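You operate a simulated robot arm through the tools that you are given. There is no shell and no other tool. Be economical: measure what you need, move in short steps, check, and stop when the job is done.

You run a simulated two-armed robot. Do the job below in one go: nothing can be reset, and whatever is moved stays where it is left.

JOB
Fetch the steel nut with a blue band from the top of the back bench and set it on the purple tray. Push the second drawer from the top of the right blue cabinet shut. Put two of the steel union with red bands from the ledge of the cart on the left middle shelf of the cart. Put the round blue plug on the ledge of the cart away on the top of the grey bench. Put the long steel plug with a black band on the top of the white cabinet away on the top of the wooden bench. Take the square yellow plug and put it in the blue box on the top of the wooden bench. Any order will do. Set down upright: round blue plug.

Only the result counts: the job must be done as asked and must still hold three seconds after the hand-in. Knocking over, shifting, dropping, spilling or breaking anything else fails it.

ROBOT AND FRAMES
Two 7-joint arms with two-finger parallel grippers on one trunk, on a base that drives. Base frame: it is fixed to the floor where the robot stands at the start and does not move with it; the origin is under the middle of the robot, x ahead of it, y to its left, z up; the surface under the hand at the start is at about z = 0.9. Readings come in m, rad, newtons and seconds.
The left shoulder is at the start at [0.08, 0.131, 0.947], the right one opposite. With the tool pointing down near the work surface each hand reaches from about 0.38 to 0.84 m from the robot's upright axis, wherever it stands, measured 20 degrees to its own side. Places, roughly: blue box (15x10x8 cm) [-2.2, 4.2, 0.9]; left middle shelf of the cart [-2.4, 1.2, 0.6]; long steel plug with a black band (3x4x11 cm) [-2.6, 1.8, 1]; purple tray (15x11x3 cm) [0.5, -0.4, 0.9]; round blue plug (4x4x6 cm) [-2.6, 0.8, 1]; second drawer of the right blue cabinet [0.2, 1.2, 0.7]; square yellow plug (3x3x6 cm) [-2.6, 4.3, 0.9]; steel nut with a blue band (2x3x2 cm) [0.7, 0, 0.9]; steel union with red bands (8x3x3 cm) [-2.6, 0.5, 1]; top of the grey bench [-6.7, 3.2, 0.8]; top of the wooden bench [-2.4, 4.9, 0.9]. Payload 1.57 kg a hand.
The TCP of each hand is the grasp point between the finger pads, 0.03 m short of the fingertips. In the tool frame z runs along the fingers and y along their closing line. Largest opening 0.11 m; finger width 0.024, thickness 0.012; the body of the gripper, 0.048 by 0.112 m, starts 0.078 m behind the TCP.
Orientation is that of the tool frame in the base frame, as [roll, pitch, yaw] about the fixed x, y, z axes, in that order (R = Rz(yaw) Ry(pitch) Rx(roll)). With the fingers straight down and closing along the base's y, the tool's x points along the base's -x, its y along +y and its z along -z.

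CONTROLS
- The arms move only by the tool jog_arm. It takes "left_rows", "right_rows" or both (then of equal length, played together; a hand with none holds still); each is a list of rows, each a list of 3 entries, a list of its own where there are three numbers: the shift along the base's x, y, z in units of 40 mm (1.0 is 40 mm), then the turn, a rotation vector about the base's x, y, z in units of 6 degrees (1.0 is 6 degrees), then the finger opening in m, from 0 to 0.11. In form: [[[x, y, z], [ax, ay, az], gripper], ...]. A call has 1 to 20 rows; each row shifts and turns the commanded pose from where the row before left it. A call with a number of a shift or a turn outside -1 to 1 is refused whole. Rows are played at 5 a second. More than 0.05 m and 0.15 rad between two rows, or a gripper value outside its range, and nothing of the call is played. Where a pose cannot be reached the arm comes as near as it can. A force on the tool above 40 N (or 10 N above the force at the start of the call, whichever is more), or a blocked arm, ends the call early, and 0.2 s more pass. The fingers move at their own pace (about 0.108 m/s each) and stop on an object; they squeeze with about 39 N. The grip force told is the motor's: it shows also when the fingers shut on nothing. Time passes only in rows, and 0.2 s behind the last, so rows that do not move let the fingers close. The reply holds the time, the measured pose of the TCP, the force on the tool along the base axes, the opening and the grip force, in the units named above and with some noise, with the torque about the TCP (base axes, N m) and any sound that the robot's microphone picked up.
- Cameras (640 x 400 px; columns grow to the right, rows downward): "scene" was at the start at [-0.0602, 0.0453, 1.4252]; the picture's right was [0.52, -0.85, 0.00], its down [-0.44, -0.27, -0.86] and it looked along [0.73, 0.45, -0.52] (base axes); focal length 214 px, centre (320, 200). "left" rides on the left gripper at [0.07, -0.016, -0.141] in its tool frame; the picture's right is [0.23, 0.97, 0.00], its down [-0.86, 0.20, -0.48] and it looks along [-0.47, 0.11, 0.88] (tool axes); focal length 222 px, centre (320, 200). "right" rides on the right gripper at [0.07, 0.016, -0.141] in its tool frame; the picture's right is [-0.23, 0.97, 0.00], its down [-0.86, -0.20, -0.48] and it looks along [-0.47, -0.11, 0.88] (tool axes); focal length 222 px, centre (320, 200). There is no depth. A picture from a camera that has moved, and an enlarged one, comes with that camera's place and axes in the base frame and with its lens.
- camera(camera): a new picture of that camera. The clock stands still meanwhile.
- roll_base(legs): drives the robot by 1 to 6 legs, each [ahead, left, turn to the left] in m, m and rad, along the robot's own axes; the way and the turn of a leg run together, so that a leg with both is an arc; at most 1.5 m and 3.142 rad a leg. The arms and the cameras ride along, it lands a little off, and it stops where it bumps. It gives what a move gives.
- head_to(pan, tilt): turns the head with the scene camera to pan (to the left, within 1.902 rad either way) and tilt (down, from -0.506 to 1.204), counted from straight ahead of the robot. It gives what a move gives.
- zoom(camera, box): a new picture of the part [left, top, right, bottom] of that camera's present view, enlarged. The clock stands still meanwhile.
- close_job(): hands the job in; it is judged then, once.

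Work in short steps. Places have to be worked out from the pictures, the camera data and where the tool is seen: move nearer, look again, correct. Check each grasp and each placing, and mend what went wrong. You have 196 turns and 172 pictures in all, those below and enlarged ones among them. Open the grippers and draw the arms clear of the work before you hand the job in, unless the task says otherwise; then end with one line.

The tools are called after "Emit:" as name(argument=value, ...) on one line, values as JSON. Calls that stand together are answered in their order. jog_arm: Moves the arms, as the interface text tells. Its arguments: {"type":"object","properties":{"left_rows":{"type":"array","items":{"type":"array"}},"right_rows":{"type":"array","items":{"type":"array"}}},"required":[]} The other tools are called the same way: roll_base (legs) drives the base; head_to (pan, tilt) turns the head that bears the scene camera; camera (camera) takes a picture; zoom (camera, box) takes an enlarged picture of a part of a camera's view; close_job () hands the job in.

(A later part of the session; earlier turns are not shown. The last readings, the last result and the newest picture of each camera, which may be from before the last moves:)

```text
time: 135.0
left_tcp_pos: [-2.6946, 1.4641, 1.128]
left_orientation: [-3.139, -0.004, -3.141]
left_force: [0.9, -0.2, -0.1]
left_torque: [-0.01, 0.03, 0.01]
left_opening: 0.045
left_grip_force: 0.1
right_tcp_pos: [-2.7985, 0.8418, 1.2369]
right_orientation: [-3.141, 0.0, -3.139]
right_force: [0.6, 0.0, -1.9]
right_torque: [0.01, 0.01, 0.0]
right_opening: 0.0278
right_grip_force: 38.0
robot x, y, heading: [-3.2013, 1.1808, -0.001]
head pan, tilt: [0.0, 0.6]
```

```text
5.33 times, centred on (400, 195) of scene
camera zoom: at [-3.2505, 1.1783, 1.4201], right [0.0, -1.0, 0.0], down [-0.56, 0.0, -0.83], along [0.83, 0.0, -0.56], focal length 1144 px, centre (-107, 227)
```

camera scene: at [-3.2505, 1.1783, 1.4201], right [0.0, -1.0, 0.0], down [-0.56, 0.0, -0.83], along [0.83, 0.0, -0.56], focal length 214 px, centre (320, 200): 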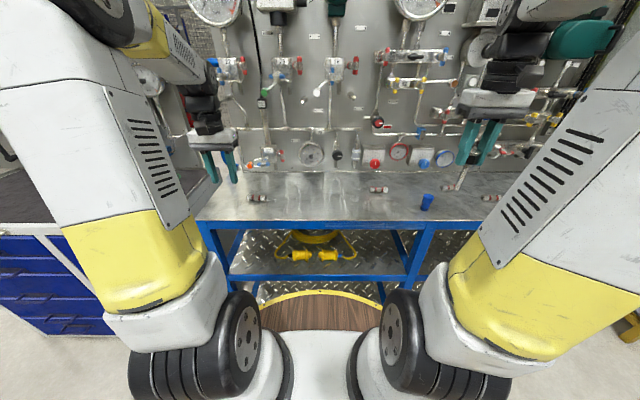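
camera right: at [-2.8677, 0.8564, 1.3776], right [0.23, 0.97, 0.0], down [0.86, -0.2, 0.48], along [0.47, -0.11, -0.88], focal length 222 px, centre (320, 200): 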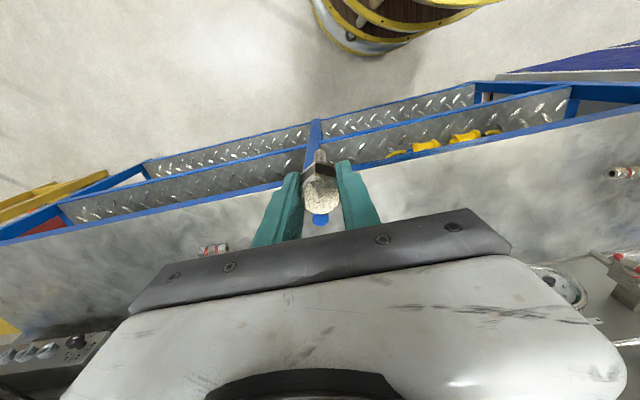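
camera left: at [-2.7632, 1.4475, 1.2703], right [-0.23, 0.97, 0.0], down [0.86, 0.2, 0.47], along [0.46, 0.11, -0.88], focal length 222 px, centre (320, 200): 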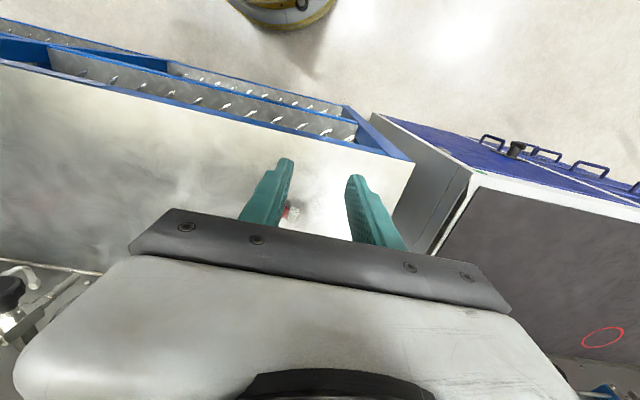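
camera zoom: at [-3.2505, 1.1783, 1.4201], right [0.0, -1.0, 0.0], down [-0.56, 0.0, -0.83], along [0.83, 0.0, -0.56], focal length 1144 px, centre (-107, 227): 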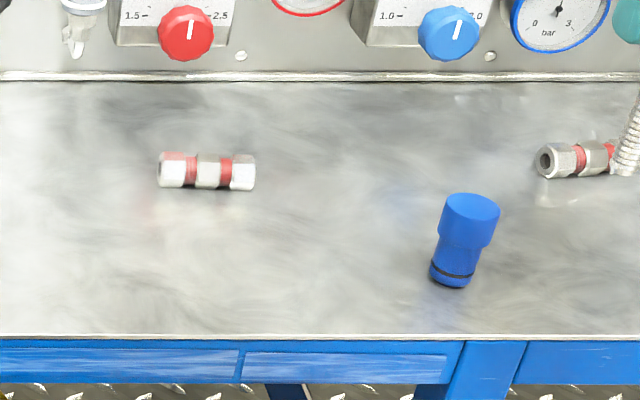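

The ledge is at z≈0.93 with its front edge at x≈-2.657. The unions are near [-2.53, 1.43], [-2.47, 0.93], [-2.45, 0.62] and [-2.53, 0.49], and the blue plug is at about [-2.596, 0.779]. I'll grasp the union at y≈1.43 by its ends with the left hand, after a look from above.

Emit:
jog_arm(left_rows=[[[0.8, -0.2, 0], [0, 0, 0], 0.11], [[0.8, -0.2, 0], [0, 0, 0], 0.11], [[0.8, -0.2, 0], [0, 0, 0], 0.11], [[0.8, -0.2, 0], [0, 0, 0], 0.11], [[0, 0, 0], [0, 0, 0], 0.11]])

Emit:
camera(camera="left")

```text
time: 136.2
left_tcp_pos: [-2.5654, 1.4309, 1.1284]
left_orientation: [-3.139, -0.003, -3.138]
left_force: [0.1, -0.1, -0.7]
left_torque: [-0.03, -0.02, 0.0]
left_opening: 0.1098
left_grip_force: 0.2
right_tcp_pos: [-2.7978, 0.8397, 1.2382]
right_orientation: [3.141, 0.0, -3.14]
right_force: [0.9, -0.7, -1.5]
right_torque: [-0.01, -0.02, 0.03]
right_opening: 0.0275
right_grip_force: 37.9
robot x, y, heading: [-3.2009, 1.1768, 0.001]
head pan, tilt: [0.0, 0.6]
```

```text
110 pictures are left
camera left: at [-2.6349, 1.415, 1.2695], right [-0.23, 0.97, 0.0], down [0.86, 0.2, 0.47], along [0.46, 0.11, -0.88], focal length 222 px, centre (320, 200)
```

left: 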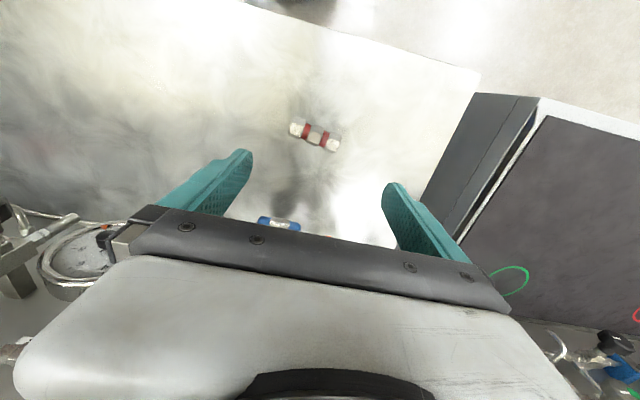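

The union has two red bands, is 77 mm long, centred at [-2.565, 1.425] and turned about -7° from y. I'll align and descend with the fingers fully open.

Emit:
jog_arm(left_rows=[[[0, -0.08, -0.82], [0, 0, -0.65], 0.11], [[0, -0.08, -0.82], [0, 0, -0.65], 0.11], [[0, 0, -0.82], [0, 0, 0], 0.11], [[0, 0, -0.82], [0, 0, 0], 0.11], [[0, 0, -0.5], [0, 0, 0], 0.11], [[0, 0, 0], [0, 0, 0], 0.11]])

Emit:
camera(camera="left")

```text
time: 137.6
left_tcp_pos: [-2.5671, 1.4227, 0.9808]
left_orientation: [3.142, -0.001, 3.008]
left_force: [-5.0, -0.4, 16.3]
left_torque: [0.25, -0.14, -0.03]
left_opening: 0.11
left_grip_force: 0.0
right_tcp_pos: [-2.7994, 0.8412, 1.2383]
right_orientation: [-3.142, 0.001, -3.139]
right_force: [0.4, 0.2, -1.1]
right_torque: [0.04, 0.02, -0.03]
right_opening: 0.0277
right_grip_force: 38.2
robot x, y, heading: [-3.204, 1.1773, 0.0]
head pan, tilt: [0.0, 0.6]
```

```text
109 pictures are left
camera left: at [-2.639, 1.4162, 1.1213], right [-0.09, 1.0, 0.0], down [0.87, 0.08, 0.48], along [0.48, 0.05, -0.88], focal length 222 px, centre (320, 200)
```

left: 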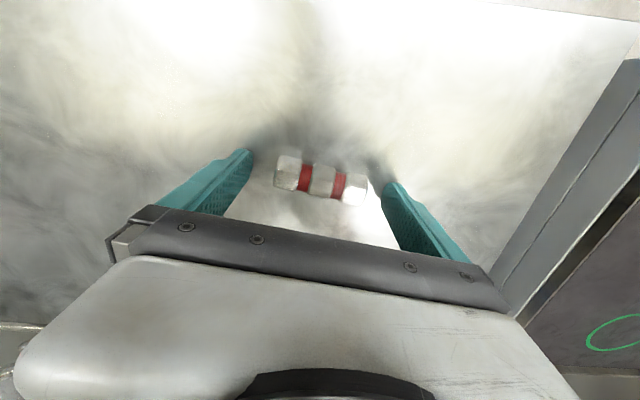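

Contact shows the ledge is actually at z≈0.95. The union lies between the fingers, so I'll rise 3 mm, shift back 4 mm and close on its ends.

Emit:
jog_arm(left_rows=[[[-0.1, 0.02, 0.12], [0, 0, 0], 0.11], [[0, 0, 0], [0, 0, 0], 0.09], [[0, 0, 0], [0, 0, 0], 0.075], [[0, 0, 0], [0, 0, 0], 0.07], [[0, 0, 0], [0, 0, 0], 0.06], [[0, 0, 0], [0, 0, 0], 0.05]])

Emit:
camera(camera="left")

```text
time: 139.0
left_tcp_pos: [-2.5706, 1.4234, 0.9839]
left_orientation: [-3.14, -0.003, 3.008]
left_force: [1.4, 0.2, -1.1]
left_torque: [0.02, 0.0, 0.02]
left_opening: 0.0689
left_grip_force: 38.6
right_tcp_pos: [-2.7991, 0.8418, 1.2365]
right_orientation: [-3.14, -0.002, -3.14]
right_force: [-0.6, 0.4, -2.2]
right_torque: [0.0, -0.01, 0.01]
right_opening: 0.0275
right_grip_force: 38.1
robot x, y, heading: [-3.2019, 1.1808, 0.009]
head pan, tilt: [0.0, 0.6]
```

```text
108 pictures are left
camera left: at [-2.6424, 1.418, 1.1248], right [-0.09, 1.0, 0.0], down [0.88, 0.08, 0.47], along [0.47, 0.04, -0.88], focal length 222 px, centre (320, 200)
```

left: 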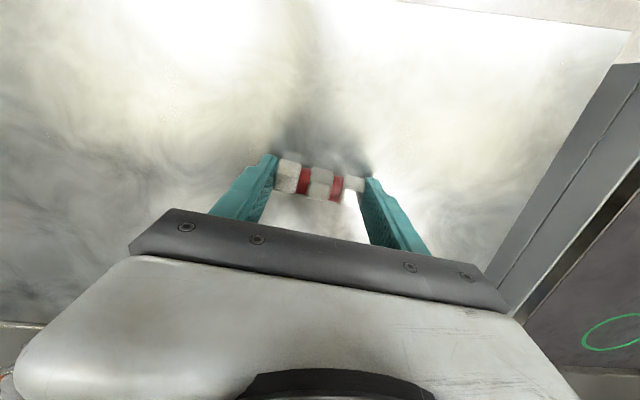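

Closed at 69 mm. I'll lift and check.

Emit:
jog_arm(left_rows=[[[0, 0, 0.2], [0, 0, 0], 0.05], [[0, 0, 0.5], [0, 0, 0], 0.05], [[0, 0, 1], [0, 0, 0], 0.05], [[0, 0, 1], [0, 0, 0], 0.05]])

Emit:
camera(camera="left")

```text
time: 140.0
left_tcp_pos: [-2.5691, 1.427, 1.0905]
left_orientation: [-3.14, -0.005, 3.007]
left_force: [1.5, 0.4, -1.9]
left_torque: [0.02, 0.01, -0.04]
left_opening: 0.0691
left_grip_force: 39.3
right_tcp_pos: [-2.7985, 0.841, 1.2366]
right_orientation: [3.141, 0.002, -3.141]
right_force: [-0.4, -0.1, -1.3]
right_torque: [-0.04, 0.04, 0.03]
right_opening: 0.0276
right_grip_force: 38.1
robot x, y, heading: [-3.1961, 1.1813, 0.0]
head pan, tilt: [0.0, 0.6]
```

```text
107 pictures are left
camera left: at [-2.6402, 1.4194, 1.2319], right [-0.09, 1.0, 0.0], down [0.88, 0.08, 0.47], along [0.47, 0.04, -0.88], focal length 222 px, centre (320, 200)
```

left: 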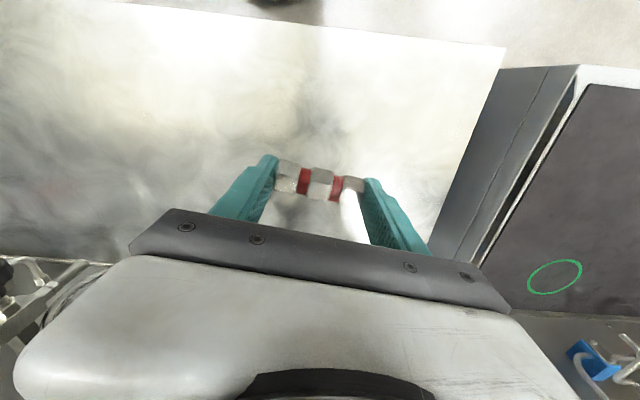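

The union is held. I'll back the base off 0.22 m so that the arm has room to swing horizontal and reach into the shelf (z≈0.665).

Emit:
roll_base(legs=[[-0.24, 0, 0]])

Emit:
jog_arm(left_rows=[[[0, 0.1, -0.7], [0, -1, 0.7], 0.05], [[0, 0.1, -0.7], [0, -1, 0.6], 0.05], [[0, 0.1, -0.7], [0, -1, 0], 0.05], [[0, 0.1, -0.7], [0, -1, 0], 0.05], [[0, 0.1, -0.7], [0, -1, 0], 0.05], [[0, 0.1, -0.7], [0, -1, 0], 0.05], [[0, 0.1, -0.7], [0, -1, 0], 0.05], [[0, 0.1, -0.7], [0, -1, 0], 0.05], [[0, 0.1, -0.7], [0, -1, 0], 0.05], [[0, 0.1, -0.7], [0, -1, 0], 0.05], [[0, 0.1, -0.7], [0, -1, 0], 0.05], [[0, 0, 0], [0, 0, 0], 0.05]])

Emit:
camera(camera="left")

Emit:
camera(camera="scene")

```text
time: 141.8
left_tcp_pos: [-2.8053, 1.424, 1.0911]
left_orientation: [-3.139, -0.003, 3.005]
left_force: [-0.6, -0.1, -0.7]
left_torque: [0.03, 0.05, 0.01]
left_opening: 0.0691
left_grip_force: 38.6
right_tcp_pos: [-3.0364, 0.8391, 1.2365]
right_orientation: [-3.141, 0.0, 3.141]
right_force: [1.2, 0.3, -0.4]
right_torque: [-0.04, 0.02, 0.03]
right_opening: 0.0279
right_grip_force: 38.7
robot x, y, heading: [-3.4357, 1.1845, -0.006]
head pan, tilt: [0.0, 0.6]
```

```text
time: 144.4
left_tcp_pos: [-2.8038, 1.4664, 0.7811]
left_orientation: [3.123, 1.15, 3.134]
left_force: [0.0, 0.4, -1.1]
left_torque: [-0.02, 0.03, 0.0]
left_opening: 0.0691
left_grip_force: 39.0
right_tcp_pos: [-3.0382, 0.8397, 1.2364]
right_orientation: [3.14, 0.0, 3.14]
right_force: [0.4, 0.1, -0.5]
right_torque: [0.01, 0.02, 0.01]
right_opening: 0.0274
right_grip_force: 37.8
robot x, y, heading: [-3.4384, 1.1831, -0.002]
head pan, tilt: [0.0, 0.6]
```

```text
106 pictures are left
camera left: at [-2.9608, 1.4492, 0.7744], right [-0.1, 0.97, -0.2], down [-0.09, 0.19, 0.98], along [0.99, 0.12, 0.07], focal length 222 px, centre (320, 200)
```

left: 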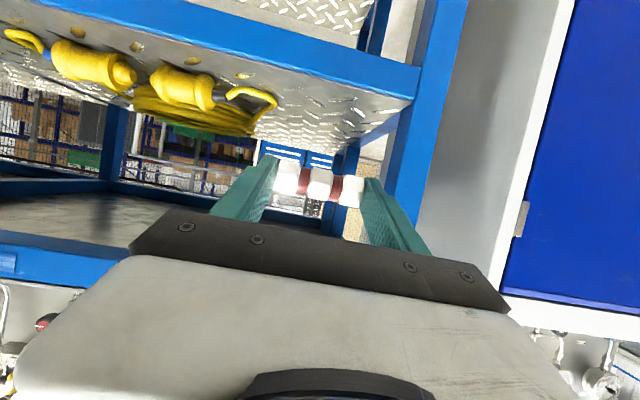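

```text
105 pictures are left
camera scene: at [-3.4875, 1.1784, 1.42], right [0.0, -1.0, 0.0], down [-0.57, 0.0, -0.82], along [0.82, 0.0, -0.57], focal length 214 px, centre (320, 200)
```

scene: 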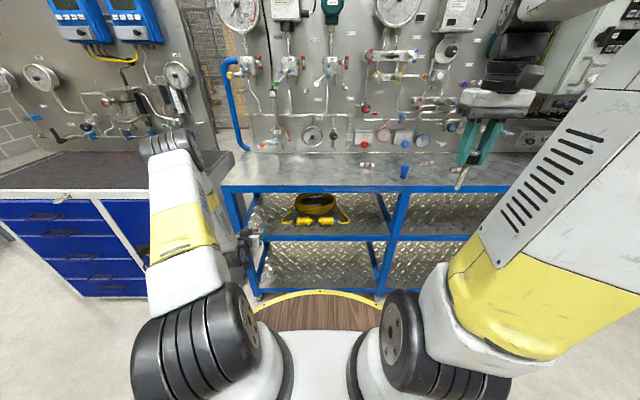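

The left bay is free between the cable (y<1.40) and the post (y≈1.57). I'll lower to z≈0.71 and slide in at y≈1.485.

Emit:
jog_arm(left_rows=[[[0, 0.25, -0.88], [0, 0, 0], 0.05], [[0, 0.25, -0.88], [0, 0, 0], 0.05], [[0.95, 0, 0], [0, 0, 0], 0.05], [[0.95, 0, 0], [0, 0, 0], 0.05], [[0.95, 0, 0], [0, 0, 0], 0.05], [[0.95, 0, 0], [0, 0, 0], 0.05], [[0, 0, 0], [0, 0, 0], 0.05]])

Emit:
camera(camera="left")

Emit:
zoom(camera="scene", box=[220, 160, 420, 300])

```text
time: 146.0
left_tcp_pos: [-2.6547, 1.4889, 0.7079]
left_orientation: [3.122, 1.147, 3.135]
left_force: [-0.5, 0.4, 0.1]
left_torque: [-0.05, 0.01, -0.01]
left_opening: 0.0689
left_grip_force: 38.9
right_tcp_pos: [-3.0357, 0.8405, 1.2367]
right_orientation: [3.14, 0.0, 3.139]
right_force: [0.2, 0.6, -1.2]
right_torque: [-0.02, -0.01, 0.02]
right_opening: 0.0275
right_grip_force: 38.3
robot x, y, heading: [-3.4396, 1.1783, -0.001]
head pan, tilt: [0.0, 0.6]
```

```text
104 pictures are left
camera left: at [-2.8117, 1.471, 0.7033], right [-0.1, 0.97, -0.2], down [-0.09, 0.19, 0.98], along [0.99, 0.12, 0.06], focal length 222 px, centre (320, 200)
```

left: 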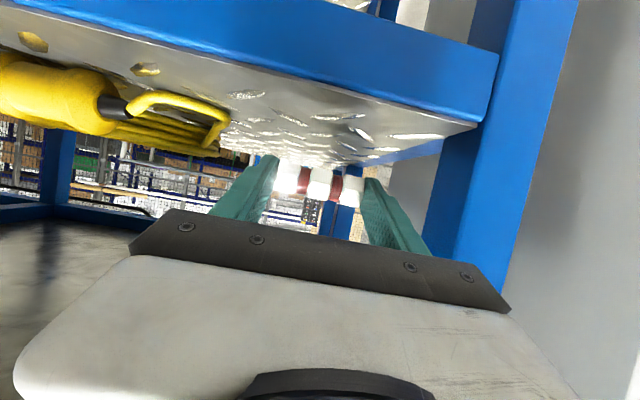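

```text
2.86 times, centred on (320, 230) of scene
camera zoom: at [-3.4875, 1.1784, 1.42], right [0.0, -1.0, 0.0], down [-0.57, 0.0, -0.82], along [0.82, 0.0, -0.57], focal length 613 px, centre (320, 114)
```

zoom: 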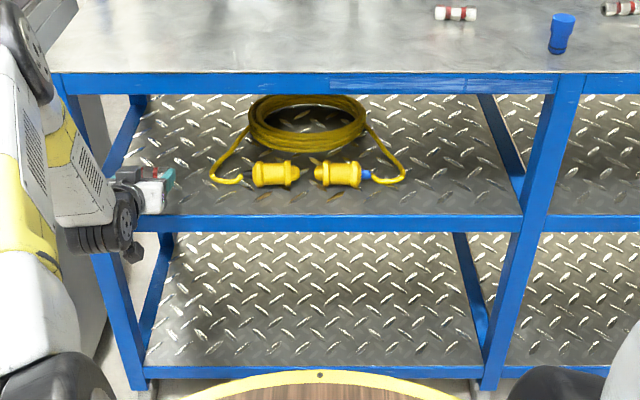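

There is a clear margin. I'll move in 5 cm more and lower carefully.

Emit:
jog_arm(left_rows=[[[0.9, 0, 0], [0, 0, 0], 0.05], [[0.4, 0, -0.15], [0, 0, 0], 0.05], [[0, 0, -0.15], [0, 0, 0], 0.05], [[0, 0, -0.15], [0, 0, 0], 0.05], [[0, 0, -0.1], [0, 0, 0], 0.05]])

```text
time: 147.2
left_tcp_pos: [-2.6018, 1.4872, 0.6888]
left_orientation: [3.124, 1.146, 3.134]
left_force: [-0.4, 0.7, -1.5]
left_torque: [0.01, 0.02, -0.01]
left_opening: 0.069
left_grip_force: 39.5
right_tcp_pos: [-3.0366, 0.84, 1.2364]
right_orientation: [3.141, -0.001, 3.141]
right_force: [-0.4, 0.9, -0.4]
right_torque: [-0.01, 0.03, -0.03]
right_opening: 0.0277
right_grip_force: 37.9
robot x, y, heading: [-3.4414, 1.1765, -0.002]
head pan, tilt: [0.0, 0.6]
```

Emit:
jog_arm(left_rows=[[[0, 0, -0.12], [0, 0, 0], 0.05], [[0, 0, -0.1], [0, 0, 0], 0.05], [[0, 0, -0.1], [0, 0, 0], 0.05], [[0, 0, 0], [0, 0, 0], 0.05]])

Emit:
camera(camera="left")

```text
time: 148.2
left_tcp_pos: [-2.6021, 1.4876, 0.6768]
left_orientation: [3.124, 1.146, 3.135]
left_force: [0.0, 0.6, -1.0]
left_torque: [-0.03, 0.02, -0.02]
left_opening: 0.0688
left_grip_force: 39.2
right_tcp_pos: [-3.0368, 0.8395, 1.2367]
right_orientation: [-3.141, 0.0, 3.14]
right_force: [0.4, 0.2, -1.6]
right_torque: [-0.01, -0.03, -0.01]
right_opening: 0.0276
right_grip_force: 38.3
robot x, y, heading: [-3.4393, 1.1818, 0.0]
head pan, tilt: [0.0, 0.6]
```

```text
102 pictures are left
camera left: at [-2.7589, 1.4705, 0.6707], right [-0.1, 0.97, -0.2], down [-0.09, 0.19, 0.98], along [0.99, 0.12, 0.06], focal length 222 px, centre (320, 200)
```

left: 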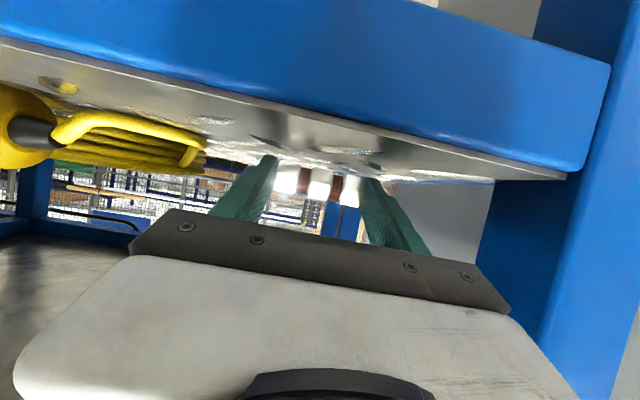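

I'm close, so I'll lower further until contact.

Emit:
jog_arm(left_rows=[[[0, 0, -0.1], [0, 0, 0], 0.05], [[0, 0, -0.08], [0, 0, 0], 0.05], [[0, 0, -0.08], [0, 0, 0], 0.05], [[0, 0, 0], [0, 0, 0], 0.05]])

```text
time: 149.3
left_tcp_pos: [-2.5974, 1.4892, 0.6748]
left_orientation: [3.119, 1.163, 3.132]
left_force: [1.7, 1.2, 2.5]
left_torque: [-0.16, -0.07, 0.09]
left_opening: 0.0693
left_grip_force: 39.3
right_tcp_pos: [-3.0368, 0.84, 1.2373]
right_orientation: [3.14, -0.002, -3.14]
right_force: [0.1, -0.8, -1.9]
right_torque: [0.01, -0.05, 0.01]
right_opening: 0.0277
right_grip_force: 38.0
robot x, y, heading: [-3.4402, 1.1826, 0.001]
head pan, tilt: [0.0, 0.6]
stopped in row 4 (left hand): the force on the tool passed its limit at 40 N (the readings are from after the stop); the commanded pose is now the measured one
```

Contact at TCP z≈0.675 agrees with a shelf at about 0.65. I'll open and look.

Emit:
jog_arm(left_rows=[[[0, 0, 0], [0, 0, 0], 0.075], [[0, 0, 0], [0, 0, 0], 0.09], [[0, 0, 0], [0, 0, 0], 0.09]])

Emit:
camera(camera="left")

```text
time: 150.1
left_tcp_pos: [-2.5997, 1.4904, 0.6736]
left_orientation: [3.119, 1.161, 3.134]
left_force: [-1.2, 9.8, 11.3]
left_torque: [-0.2, -0.24, 0.2]
left_opening: 0.0817
left_grip_force: 0.0
right_tcp_pos: [-3.0368, 0.8413, 1.236]
right_orientation: [3.141, 0.0, 3.139]
right_force: [0.0, -0.5, -1.4]
right_torque: [-0.01, 0.0, 0.06]
right_opening: 0.0278
right_grip_force: 38.3
robot x, y, heading: [-3.4361, 1.1829, 0.003]
head pan, tilt: [0.0, 0.6]
```

```text
101 pictures are left
camera left: at [-2.7554, 1.4727, 0.665], right [-0.1, 0.97, -0.2], down [-0.1, 0.19, 0.98], along [0.99, 0.12, 0.08], focal length 222 px, centre (320, 200)
```

left: 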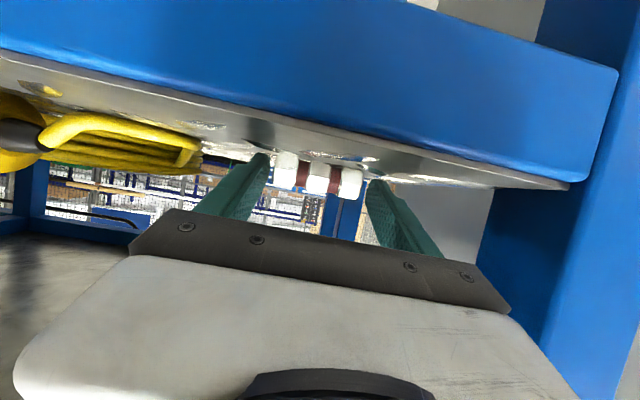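

The fingers drag on the plate. I'll raise 4 mm and open fully.

Emit:
jog_arm(left_rows=[[[0, 0, 0.1], [0, 0, 0], 0.09], [[0, 0, 0.05], [0, 0, 0], 0.1], [[0, 0, 0], [0, 0, 0], 0.1]])

Emit:
camera(camera="left")

```text
time: 150.9
left_tcp_pos: [-2.5985, 1.4879, 0.6763]
left_orientation: [3.121, 1.159, 3.133]
left_force: [-0.8, 0.3, -0.1]
left_torque: [-0.01, 0.03, 0.01]
left_opening: 0.0997
left_grip_force: 0.0
right_tcp_pos: [-3.0377, 0.8392, 1.2376]
right_orientation: [3.141, -0.001, -3.141]
right_force: [-1.0, 0.3, -2.1]
right_torque: [-0.02, 0.02, 0.02]
right_opening: 0.0277
right_grip_force: 37.8
robot x, y, heading: [-3.4393, 1.1803, -0.002]
head pan, tilt: [0.0, 0.6]
```

```text
100 pictures are left
camera left: at [-2.7556, 1.4707, 0.6692], right [-0.1, 0.97, -0.2], down [-0.1, 0.19, 0.98], along [0.99, 0.12, 0.08], focal length 222 px, centre (320, 200)
```

left: 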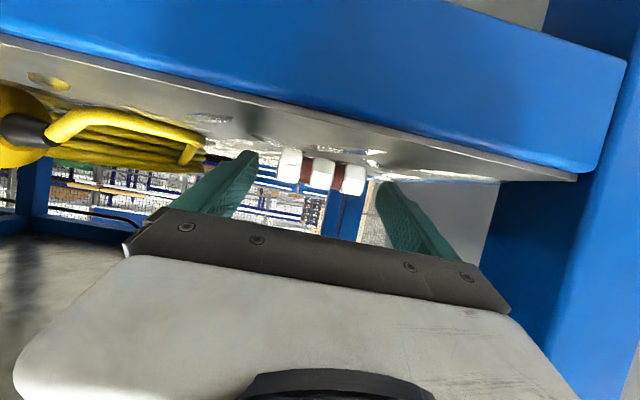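

The union rests on the shelf, free of the fingers. I'll pull straight back out.

Emit:
jog_arm(left_rows=[[[-0.5, 0, 0.1], [0, 0, 0], 0.1], [[-1, 0, 0.1], [0, 0, 0], 0.1], [[-1, 0, 0], [0, 0, 0], 0.1], [[-1, 0, 0], [0, 0, 0], 0.1], [[-1, 0, 0], [0, 0, 0], 0.1], [[-0.8, 0, 0.5], [0, 0, 0], 0.1]])

Emit:
camera(camera="left")

Emit:
zoom(camera="scene", box=[220, 160, 420, 300])

```text
time: 152.3
left_tcp_pos: [-2.8131, 1.4893, 0.7074]
left_orientation: [3.118, 1.161, 3.132]
left_force: [-0.5, -0.5, 0.2]
left_torque: [-0.03, 0.03, 0.01]
left_opening: 0.1
left_grip_force: 0.0
right_tcp_pos: [-3.0371, 0.8394, 1.2368]
right_orientation: [-3.141, 0.001, 3.14]
right_force: [0.8, -0.1, -1.1]
right_torque: [0.0, 0.03, 0.03]
right_opening: 0.0277
right_grip_force: 38.2
robot x, y, heading: [-3.4397, 1.1819, -0.002]
head pan, tilt: [0.0, 0.6]
```

```text
99 pictures are left
camera left: at [-2.9697, 1.4715, 0.6997], right [-0.1, 0.97, -0.2], down [-0.1, 0.19, 0.98], along [0.99, 0.12, 0.08], focal length 222 px, centre (320, 200)
```

left: 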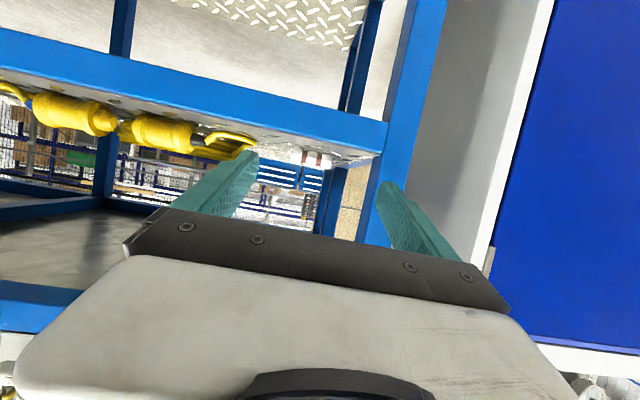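

```text
2.86 times, centred on (320, 230) of scene
camera zoom: at [-3.4874, 1.1784, 1.42], right [0.0, -1.0, 0.0], down [-0.57, 0.0, -0.82], along [0.82, 0.0, -0.57], focal length 613 px, centre (320, 114)
```

zoom: 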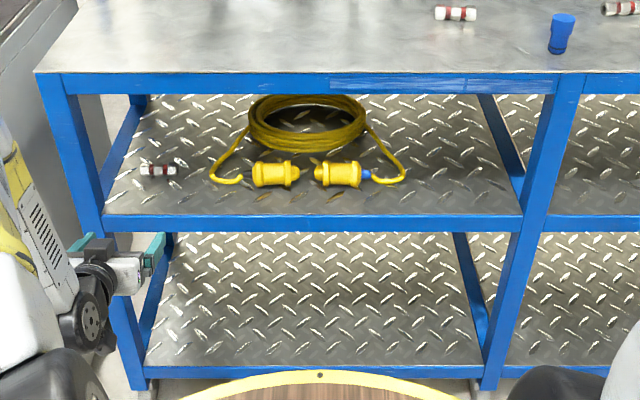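

Union 1 is placed. I'll swing the left hand back up to point down, then strafe right for the next union.

Emit:
jog_arm(left_rows=[[[0, -0.1, 0.95], [0, 1, 0], 0.1], [[0, -0.1, 0.95], [0, 1, 0], 0.1], [[0, -0.1, 0.95], [0, 1, 0], 0.1], [[0, -0.1, 0.95], [0, 1, 0], 0.1], [[0, -0.1, 0.95], [0, 1, 0], 0.1], [[0, -0.1, 0.95], [0, 1, 0], 0.1], [[0, -0.1, 0.95], [0, 1, 0], 0.1], [[0, -0.1, 0.95], [0, 1, 0], 0.1], [[0, -0.1, 0.95], [0, 1, 0], 0.1], [[0, -0.1, 0.95], [0, 1, 0], 0.1], [[0, -0.1, 0.95], [0, 1, 0], 0.11], [[0, 0, 0], [0, 0.1, 0], 0.11]])

Emit:
roll_base(legs=[[0, -0.45, 0], [0.24, 0, 0]])

Emit:
camera(camera="left")

Emit:
camera(camera="scene")

```text
time: 154.9
left_tcp_pos: [-2.8106, 1.4422, 1.1246]
left_orientation: [3.129, -0.006, 3.138]
left_force: [0.1, 0.4, -0.2]
left_torque: [0.0, -0.01, 0.03]
left_opening: 0.11
left_grip_force: 0.2
right_tcp_pos: [-3.0366, 0.8398, 1.236]
right_orientation: [-3.141, 0.0, 3.14]
right_force: [0.0, 0.7, -1.4]
right_torque: [0.0, -0.02, 0.02]
right_opening: 0.0275
right_grip_force: 38.1
robot x, y, heading: [-3.4429, 1.1805, -0.001]
head pan, tilt: [0.0, 0.6]
```

```text
time: 158.9
left_tcp_pos: [-2.5677, 1.0049, 1.1237]
left_orientation: [3.127, -0.002, 3.131]
left_force: [0.7, -0.2, -0.2]
left_torque: [0.01, -0.06, -0.02]
left_opening: 0.1101
left_grip_force: 0.1
right_tcp_pos: [-2.7997, 0.4035, 1.2375]
right_orientation: [3.141, 0.0, 3.133]
right_force: [-1.6, -0.2, -2.1]
right_torque: [-0.02, -0.03, -0.01]
right_opening: 0.0277
right_grip_force: 37.9
robot x, y, heading: [-3.1988, 0.744, -0.006]
head pan, tilt: [0.0, 0.6]
```

```text
97 pictures are left
camera left: at [-2.6376, 0.988, 1.2645], right [-0.22, 0.98, 0.01], down [0.86, 0.18, 0.48], along [0.47, 0.12, -0.88], focal length 222 px, centre (320, 200)
```

left: 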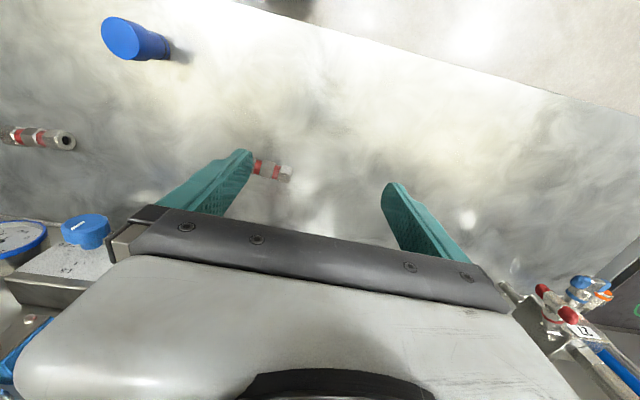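

```text
96 pictures are left
camera scene: at [-3.2474, 0.7455, 1.42], right [-0.01, -1.0, 0.0], down [-0.56, 0.01, -0.83], along [0.82, -0.01, -0.56], focal length 214 px, centre (320, 200)
```

scene: 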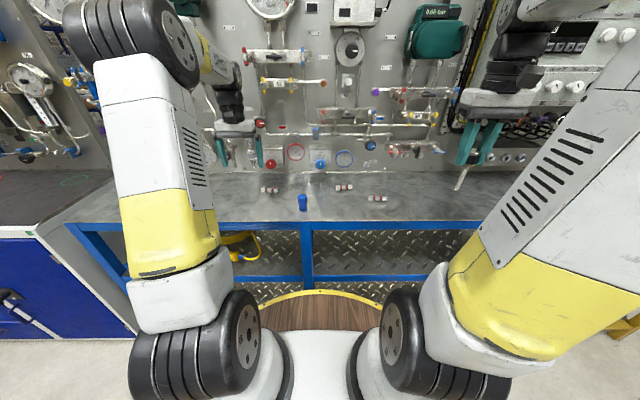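

Union 2's right end is at about [-2.51, 0.977]. I'll move over it and look.

Emit:
jog_arm(left_rows=[[[0.4, -0.85, 0], [0, 0, 0], 0.11], [[0.4, -0.83, 0], [0, 0, 0], 0.11], [[0, 0, -0.5], [0, 0, 0], 0.11], [[0, 0, 0], [0, 0, 0], 0.11]])

Emit:
camera(camera="left")

```text
time: 159.9
left_tcp_pos: [-2.5345, 0.9394, 1.1046]
left_orientation: [3.127, -0.001, 3.131]
left_force: [-0.5, 0.6, -0.7]
left_torque: [-0.02, -0.01, -0.01]
left_opening: 0.1101
left_grip_force: 0.2
right_tcp_pos: [-2.7996, 0.4027, 1.2371]
right_orientation: [-3.14, 0.001, 3.133]
right_force: [0.9, -0.7, -1.3]
right_torque: [0.03, -0.01, 0.0]
right_opening: 0.0275
right_grip_force: 38.6
robot x, y, heading: [-3.1958, 0.7485, -0.009]
head pan, tilt: [0.0, 0.6]
```

```text
95 pictures are left
camera left: at [-2.6054, 0.9229, 1.245], right [-0.22, 0.98, 0.01], down [0.86, 0.18, 0.48], along [0.47, 0.12, -0.88], focal length 222 px, centre (320, 200)
```

left: 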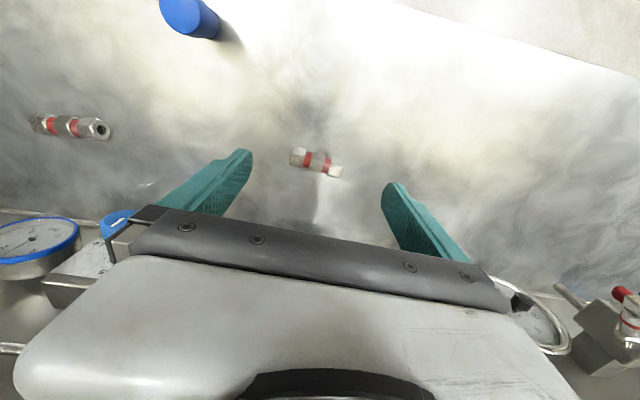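

Union 2 is centred at [-2.507, 0.944], turned about -5°. I'll align and descend.

Emit:
jog_arm(left_rows=[[[0.34, 0.06, -0.8], [0, 0, -0.8], 0.11], [[0.34, 0.06, -0.8], [0, 0, 0], 0.11], [[0, 0, -0.8], [0, 0, 0], 0.11], [[0, 0, -0.5], [0, 0, 0], 0.11], [[0, 0, 0], [0, 0, 0], 0.11]])

Emit:
camera(camera="left")

```text
time: 161.1
left_tcp_pos: [-2.5083, 0.944, 0.9876]
left_orientation: [3.128, -0.001, 3.047]
left_force: [-0.3, 0.2, 0.3]
left_torque: [0.0, 0.01, 0.03]
left_opening: 0.11
left_grip_force: 0.1
right_tcp_pos: [-2.8004, 0.4032, 1.237]
right_orientation: [-3.141, -0.001, 3.132]
right_force: [-0.7, -0.2, -1.7]
right_torque: [-0.02, 0.01, 0.01]
right_opening: 0.0276
right_grip_force: 37.8
robot x, y, heading: [-3.1967, 0.7442, -0.003]
head pan, tilt: [0.0, 0.6]
```

```text
94 pictures are left
camera left: at [-2.5793, 0.9327, 1.1283], right [-0.13, 0.99, 0.01], down [0.87, 0.11, 0.48], along [0.47, 0.08, -0.88], focal length 222 px, centre (320, 200)
```

left: 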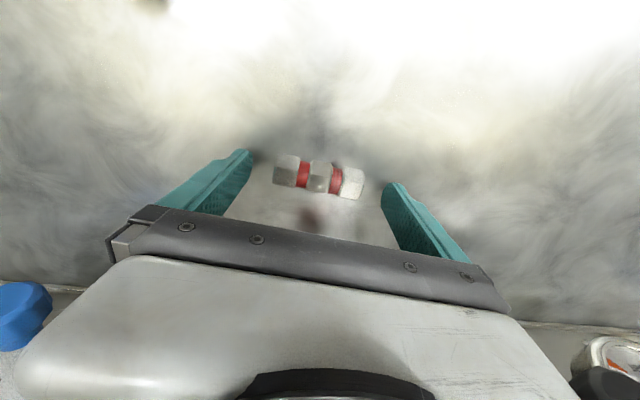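

Well centred. I'll lower 3 mm, close and lift.

Emit:
jog_arm(left_rows=[[[-0.1, 0, -0.08], [0, 0, 0], 0.11], [[0, 0, 0], [0, 0, 0], 0.09], [[0, 0, 0], [0, 0, 0], 0.075], [[0, 0, 0], [0, 0, 0], 0.07], [[0, 0, 0], [0, 0, 0], 0.06], [[0, 0, 0], [0, 0, 0], 0.05], [[0, 0, 0.2], [0, 0, 0], 0.05], [[0, 0, 0.5], [0, 0, 0], 0.05], [[0, 0, 1], [0, 0, 0], 0.05], [[0, 0, 1], [0, 0, 0], 0.05]])

Emit:
camera(camera="left")

```text
time: 163.3
left_tcp_pos: [-2.5149, 0.9433, 1.0943]
left_orientation: [3.127, -0.002, 3.048]
left_force: [-0.2, 1.0, -0.4]
left_torque: [0.01, 0.06, 0.0]
left_opening: 0.0692
left_grip_force: 39.3
right_tcp_pos: [-2.7989, 0.4027, 1.2372]
right_orientation: [-3.14, 0.0, 3.133]
right_force: [0.4, 0.3, -1.5]
right_torque: [-0.03, 0.03, -0.03]
right_opening: 0.0274
right_grip_force: 38.3
robot x, y, heading: [-3.1985, 0.7451, -0.008]
head pan, tilt: [0.0, 0.6]
```

```text
93 pictures are left
camera left: at [-2.5844, 0.9324, 1.235], right [-0.13, 0.99, 0.01], down [0.87, 0.11, 0.48], along [0.47, 0.08, -0.88], focal length 222 px, centre (320, 200)
```

left: 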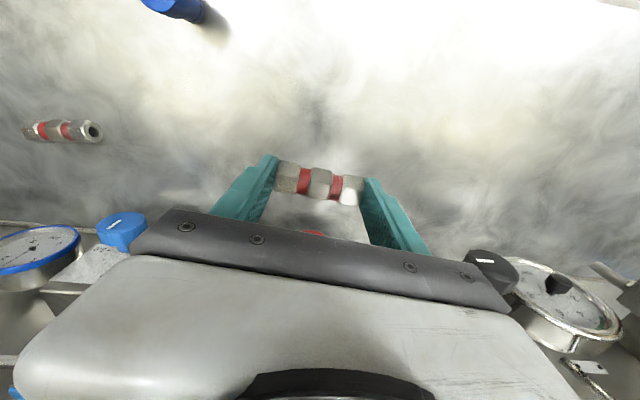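

Union 2 is held. I'll back off and swing the hand horizontal again, aiming for the right-hand side of the same bay (y≈0.912).

Emit:
roll_base(legs=[[-0.29, 0, 0]])

Emit:
jog_arm(left_rows=[[[0, -0.06, -0.8], [0, -1, 0.8], 0.05], [[0, -0.06, -0.8], [0, -1, 0.2], 0.05], [[0, -0.06, -0.8], [0, -1, 0], 0.05], [[0, -0.06, -0.8], [0, -1, 0], 0.05], [[0, -0.06, -0.8], [0, -1, 0], 0.05], [[0, -0.06, -0.8], [0, -1, 0], 0.05], [[0, -0.06, -0.8], [0, -1, 0], 0.05], [[0, -0.06, -0.8], [0, -1, 0], 0.05], [[0, -0.06, -0.8], [0, -1, 0], 0.05], [[0, -0.06, -0.8], [0, -1, 0], 0.05], [[0, -0.06, -0.8], [0, -1, 0], 0.05], [[0, 0, 0], [0, 0, 0], 0.05]])

Emit:
camera(camera="left")

Emit:
camera(camera="scene")

```text
time: 165.3
left_tcp_pos: [-2.8061, 0.9447, 1.0939]
left_orientation: [3.13, -0.001, 3.046]
left_force: [0.3, 0.2, -0.6]
left_torque: [-0.02, 0.01, 0.02]
left_opening: 0.0689
left_grip_force: 39.6
right_tcp_pos: [-3.0919, 0.4055, 1.2359]
right_orientation: [-3.141, 0.0, 3.131]
right_force: [1.2, 0.3, -1.4]
right_torque: [0.02, 0.02, -0.02]
right_opening: 0.0276
right_grip_force: 37.7
robot x, y, heading: [-3.4926, 0.7515, -0.013]
head pan, tilt: [0.0, 0.6]
```

```text
time: 167.9
left_tcp_pos: [-2.8042, 0.9176, 0.7406]
left_orientation: [3.139, 1.15, -3.119]
left_force: [-0.8, 0.2, -0.6]
left_torque: [0.02, 0.03, -0.01]
left_opening: 0.0692
left_grip_force: 39.1
right_tcp_pos: [-3.093, 0.4066, 1.237]
right_orientation: [-3.141, 0.0, 3.131]
right_force: [0.4, -0.5, -1.9]
right_torque: [-0.01, -0.01, -0.01]
right_opening: 0.0277
right_grip_force: 37.7
robot x, y, heading: [-3.4932, 0.7513, -0.007]
head pan, tilt: [0.0, 0.6]
```

```text
92 pictures are left
camera left: at [-2.9609, 0.8984, 0.7356], right [-0.12, 0.97, -0.21], down [-0.09, 0.2, 0.98], along [0.99, 0.13, 0.07], focal length 222 px, centre (320, 200)
```

left: 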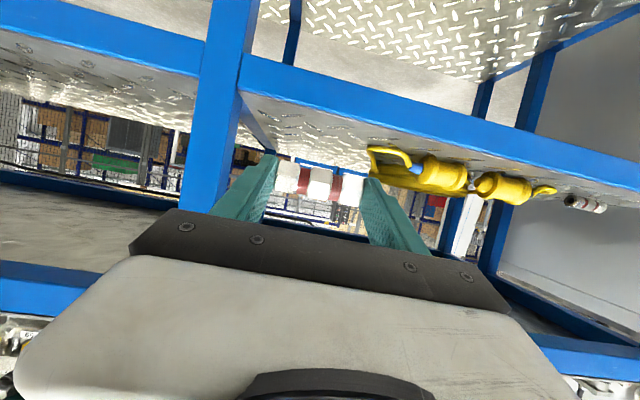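

```text
91 pictures are left
camera scene: at [-3.5403, 0.7483, 1.42], right [-0.01, -1.0, 0.0], down [-0.57, 0.01, -0.82], along [0.82, -0.01, -0.57], focal length 214 px, centre (320, 200)
```

scene: 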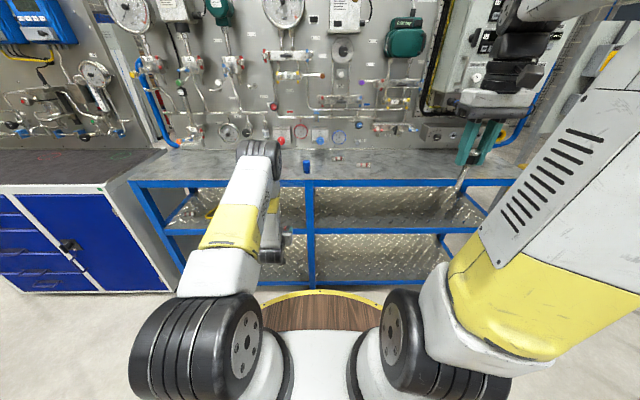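

The bay is clear between the post (y≈0.82) and the cable (y≈1.015), and I'm centred. I'll slide in.

Emit:
jog_arm(left_rows=[[[0, 0, -0.7], [0, 0, 0], 0.05], [[0.95, 0, 0], [0, 0, 0], 0.05], [[0.95, 0, 0], [0, 0, 0], 0.05], [[0.95, 0, 0], [0, 0, 0], 0.05], [[0.95, 0, 0], [0, 0, 0], 0.05], [[0, 0, 0], [0, 0, 0], 0.05]])

Emit:
camera(camera="left")

```text
time: 169.3
left_tcp_pos: [-2.6539, 0.9164, 0.7132]
left_orientation: [3.139, 1.148, -3.119]
left_force: [0.2, 0.1, -0.9]
left_torque: [0.03, 0.02, 0.03]
left_opening: 0.0692
left_grip_force: 39.1
right_tcp_pos: [-3.0918, 0.4056, 1.2364]
right_orientation: [3.141, -0.001, 3.13]
right_force: [0.0, -0.6, -1.0]
right_torque: [0.02, -0.04, -0.03]
right_opening: 0.0275
right_grip_force: 38.3
robot x, y, heading: [-3.4916, 0.7478, -0.009]
head pan, tilt: [0.0, 0.6]
```

```text
90 pictures are left
camera left: at [-2.8109, 0.8962, 0.7079], right [-0.12, 0.97, -0.21], down [-0.09, 0.2, 0.98], along [0.99, 0.13, 0.07], focal length 222 px, centre (320, 200)
```

left: 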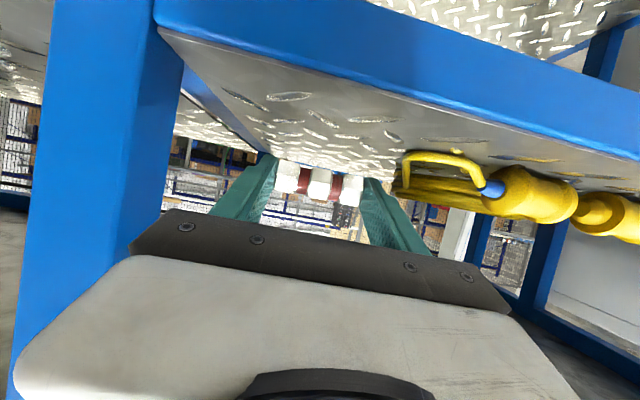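

Clear margins both sides. I'll go in 5 cm and lower.

Emit:
jog_arm(left_rows=[[[0.9, -0.1, -0.1], [0, 0, 0], 0.05], [[0.4, 0, -0.2], [0, 0, 0], 0.05], [[0, 0, -0.2], [0, 0, 0], 0.05], [[0, 0, -0.2], [0, 0, 0], 0.05], [[0, 0, -0.1], [0, 0, 0], 0.05], [[0, 0, 0], [0, 0, 0], 0.05]])

```text
time: 170.7
left_tcp_pos: [-2.6038, 0.9142, 0.682]
left_orientation: [3.14, 1.151, -3.119]
left_force: [0.3, 0.0, -1.8]
left_torque: [-0.01, 0.01, 0.05]
left_opening: 0.0689
left_grip_force: 39.0
right_tcp_pos: [-3.0926, 0.4054, 1.2365]
right_orientation: [3.141, 0.0, 3.131]
right_force: [-0.5, 0.0, -1.5]
right_torque: [0.0, -0.02, 0.02]
right_opening: 0.0276
right_grip_force: 38.5
robot x, y, heading: [-3.4891, 0.7515, -0.012]
head pan, tilt: [0.0, 0.6]
```

Emit:
jog_arm(left_rows=[[[0, 0, -0.08], [0, 0, 0], 0.05], [[0, 0, -0.06], [0, 0, 0], 0.05], [[0, 0, 0], [0, 0, 0], 0.05]])

```text
time: 171.5
left_tcp_pos: [-2.6039, 0.9148, 0.6759]
left_orientation: [3.141, 1.148, -3.121]
left_force: [0.0, 1.3, -1.2]
left_torque: [0.03, 0.04, -0.01]
left_opening: 0.0693
left_grip_force: 38.7
right_tcp_pos: [-3.0918, 0.4049, 1.2366]
right_orientation: [3.141, 0.0, 3.132]
right_force: [-0.1, 1.1, -1.6]
right_torque: [-0.01, 0.01, -0.01]
right_opening: 0.0278
right_grip_force: 38.0
robot x, y, heading: [-3.4907, 0.7504, -0.012]
head pan, tilt: [0.0, 0.6]
```

Emit:
jog_arm(left_rows=[[[0, 0, -0.06], [0, 0, 0], 0.05], [[0, 0, -0.05], [0, 0, 0], 0.05], [[0, 0, 0], [0, 0, 0], 0.05]])

Emit:
camera(camera="left")

```text
time: 172.3
left_tcp_pos: [-2.6026, 0.9147, 0.6749]
left_orientation: [3.141, 1.152, -3.12]
left_force: [-1.0, -1.6, 7.3]
left_torque: [-0.32, -0.14, -0.17]
left_opening: 0.069
left_grip_force: 39.1
right_tcp_pos: [-3.0929, 0.4057, 1.237]
right_orientation: [-3.142, 0.0, 3.131]
right_force: [0.1, -0.2, -1.7]
right_torque: [0.05, 0.0, 0.0]
right_opening: 0.0277
right_grip_force: 38.3
robot x, y, heading: [-3.4913, 0.7514, -0.007]
head pan, tilt: [0.0, 0.6]
```

```text
89 pictures are left
camera left: at [-2.76, 0.8958, 0.6666], right [-0.11, 0.97, -0.21], down [-0.09, 0.2, 0.98], along [0.99, 0.13, 0.07], focal length 222 px, centre (320, 200)
```

left: 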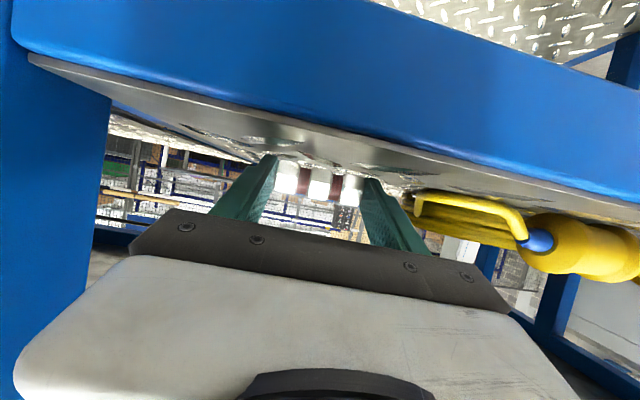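

Contact at 7 N. I'll ease up 1 mm, open, rise slightly and check.

Emit:
jog_arm(left_rows=[[[0, 0, 0.03], [0, 0, 0], 0.075], [[0, 0, 0.05], [0, 0, 0], 0.085], [[0, 0, 0.08], [0, 0, 0], 0.095], [[0, 0, 0], [0, 0, 0], 0.095]])

Emit:
camera(camera="left")

```text
time: 173.3
left_tcp_pos: [-2.6039, 0.9147, 0.6777]
left_orientation: [3.14, 1.149, -3.121]
left_force: [0.2, 0.7, -0.3]
left_torque: [-0.04, -0.01, 0.01]
left_opening: 0.0949
left_grip_force: 0.1
right_tcp_pos: [-3.0926, 0.4059, 1.2356]
right_orientation: [-3.14, 0.001, 3.131]
right_force: [-0.3, 0.7, -1.1]
right_torque: [0.01, 0.01, -0.01]
right_opening: 0.0275
right_grip_force: 38.0
robot x, y, heading: [-3.4902, 0.7481, -0.007]
head pan, tilt: [0.0, 0.6]
```

```text
88 pictures are left
camera left: at [-2.7608, 0.8953, 0.6717], right [-0.12, 0.97, -0.21], down [-0.09, 0.2, 0.98], along [0.99, 0.13, 0.07], focal length 222 px, centre (320, 200)
```

left: 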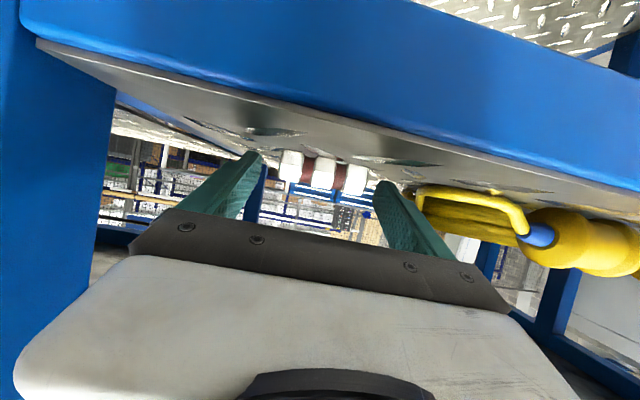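

Released, and clear of the cable. I'll retract and swing back up.

Emit:
jog_arm(left_rows=[[[-0.5, 0, 0.1], [0, 0, 0], 0.095], [[-1, 0, 0.1], [0, 0, 0], 0.095], [[-1, 0, 0], [0, 0, 0], 0.095], [[-1, 0, 0], [0, 0, 0], 0.095], [[-1, 0, 0], [0, 0, 0], 0.095], [[-0.8, 0, 0.5], [0, 0, 0], 0.095]])

Emit:
jog_arm(left_rows=[[[0, 0, 0.95], [0, 1, 0], 0.08], [[0, 0, 0.95], [0, 1, 0], 0.08], [[0, 0, 0.95], [0, 1, 0], 0.08], [[0, 0, 0.95], [0, 1, 0], 0.08], [[0, 0, 0.95], [0, 1, 0], 0.08], [[0, 0, 0.95], [0, 1, 0], 0.08], [[0, 0, 0.95], [0, 1, 0], 0.08], [[0, 0, 0.95], [0, 1, 0], 0.08], [[0, 0, 0.95], [0, 1, 0], 0.08], [[0, 0, 0.95], [0, 1, 0], 0.08], [[0, 0, 0.95], [0, 1, 0], 0.08], [[0, 0, 0], [0, 0, 0], 0.08]])

Emit:
zoom(camera="scene", box=[130, 140, 410, 300])

```text
time: 174.7
left_tcp_pos: [-2.8147, 0.9143, 0.7037]
left_orientation: [3.14, 1.15, -3.118]
left_force: [-0.1, -1.3, 0.0]
left_torque: [-0.01, -0.01, 0.03]
left_opening: 0.0951
left_grip_force: 0.0
right_tcp_pos: [-3.0926, 0.406, 1.2367]
right_orientation: [-3.139, 0.0, 3.129]
right_force: [0.1, -0.1, -1.7]
right_torque: [-0.01, 0.0, 0.04]
right_opening: 0.0273
right_grip_force: 38.2
robot x, y, heading: [-3.4927, 0.7489, -0.013]
head pan, tilt: [0.0, 0.6]
```

```text
time: 177.3
left_tcp_pos: [-2.8134, 0.9138, 1.1226]
left_orientation: [3.12, -0.002, -3.133]
left_force: [-0.1, -0.6, 0.0]
left_torque: [0.02, 0.03, 0.0]
left_opening: 0.0798
left_grip_force: 0.1
right_tcp_pos: [-3.0928, 0.4065, 1.236]
right_orientation: [-3.141, 0.0, 3.131]
right_force: [-0.7, 0.4, -2.3]
right_torque: [-0.01, -0.01, -0.02]
right_opening: 0.0278
right_grip_force: 38.1
robot x, y, heading: [-3.4896, 0.7484, -0.013]
head pan, tilt: [0.0, 0.6]
```

```text
2.29 times, centred on (270, 220) of scene
camera zoom: at [-3.5403, 0.7483, 1.42], right [-0.01, -1.0, 0.0], down [-0.57, 0.01, -0.82], along [0.82, -0.01, -0.57], focal length 490 px, centre (434, 154)
```

zoom: 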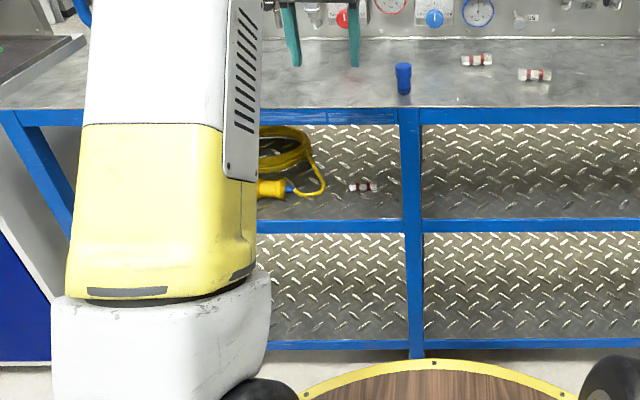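

Both unions sit on the left middle shelf. Now the blue plug: I'll drive forward and look with the left camera.

Emit:
roll_base(legs=[[0.2, 0, 0.012]])

Emit:
jog_arm(left_rows=[[[-0.3, -0.9, 0], [0.2, 0, 0], 0.08], [[-0.3, -0.9, 0], [0, 0, 0], 0.08], [[0, -0.9, 0], [0, 0, 0], 0.08], [[0, 0, 0], [0, 0, 0], 0.08]])

Emit:
camera(camera="left")

```text
time: 178.9
left_tcp_pos: [-2.6151, 0.9207, 1.121]
left_orientation: [3.12, 0.0, -3.123]
left_force: [0.3, -0.1, 0.4]
left_torque: [-0.01, 0.01, 0.01]
left_opening: 0.0799
left_grip_force: 0.0
right_tcp_pos: [-2.8887, 0.4085, 1.2366]
right_orientation: [-3.141, 0.0, 3.14]
right_force: [-0.7, 0.4, -1.4]
right_torque: [0.04, 0.01, 0.01]
right_opening: 0.0278
right_grip_force: 38.2
robot x, y, heading: [-3.2923, 0.75, 0.002]
head pan, tilt: [0.0, 0.6]
```

```text
time: 179.9
left_tcp_pos: [-2.6403, 0.8129, 1.1224]
left_orientation: [3.098, -0.001, -3.123]
left_force: [0.1, 0.7, -1.1]
left_torque: [0.03, 0.0, 0.0]
left_opening: 0.0803
left_grip_force: 0.0
right_tcp_pos: [-2.8882, 0.4087, 1.236]
right_orientation: [3.141, 0.001, -3.14]
right_force: [0.1, -0.3, -1.3]
right_torque: [-0.01, 0.01, 0.02]
right_opening: 0.0275
right_grip_force: 38.6
robot x, y, heading: [-3.2939, 0.7501, -0.001]
head pan, tilt: [0.0, 0.6]
```

```text
86 pictures are left
camera left: at [-2.7098, 0.7898, 1.2626], right [-0.25, 0.97, 0.04], down [0.85, 0.2, 0.48], along [0.46, 0.16, -0.87], focal length 222 px, centre (320, 200)
```

left: 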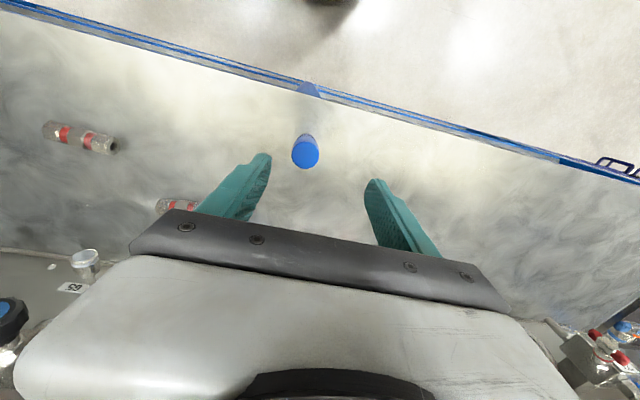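

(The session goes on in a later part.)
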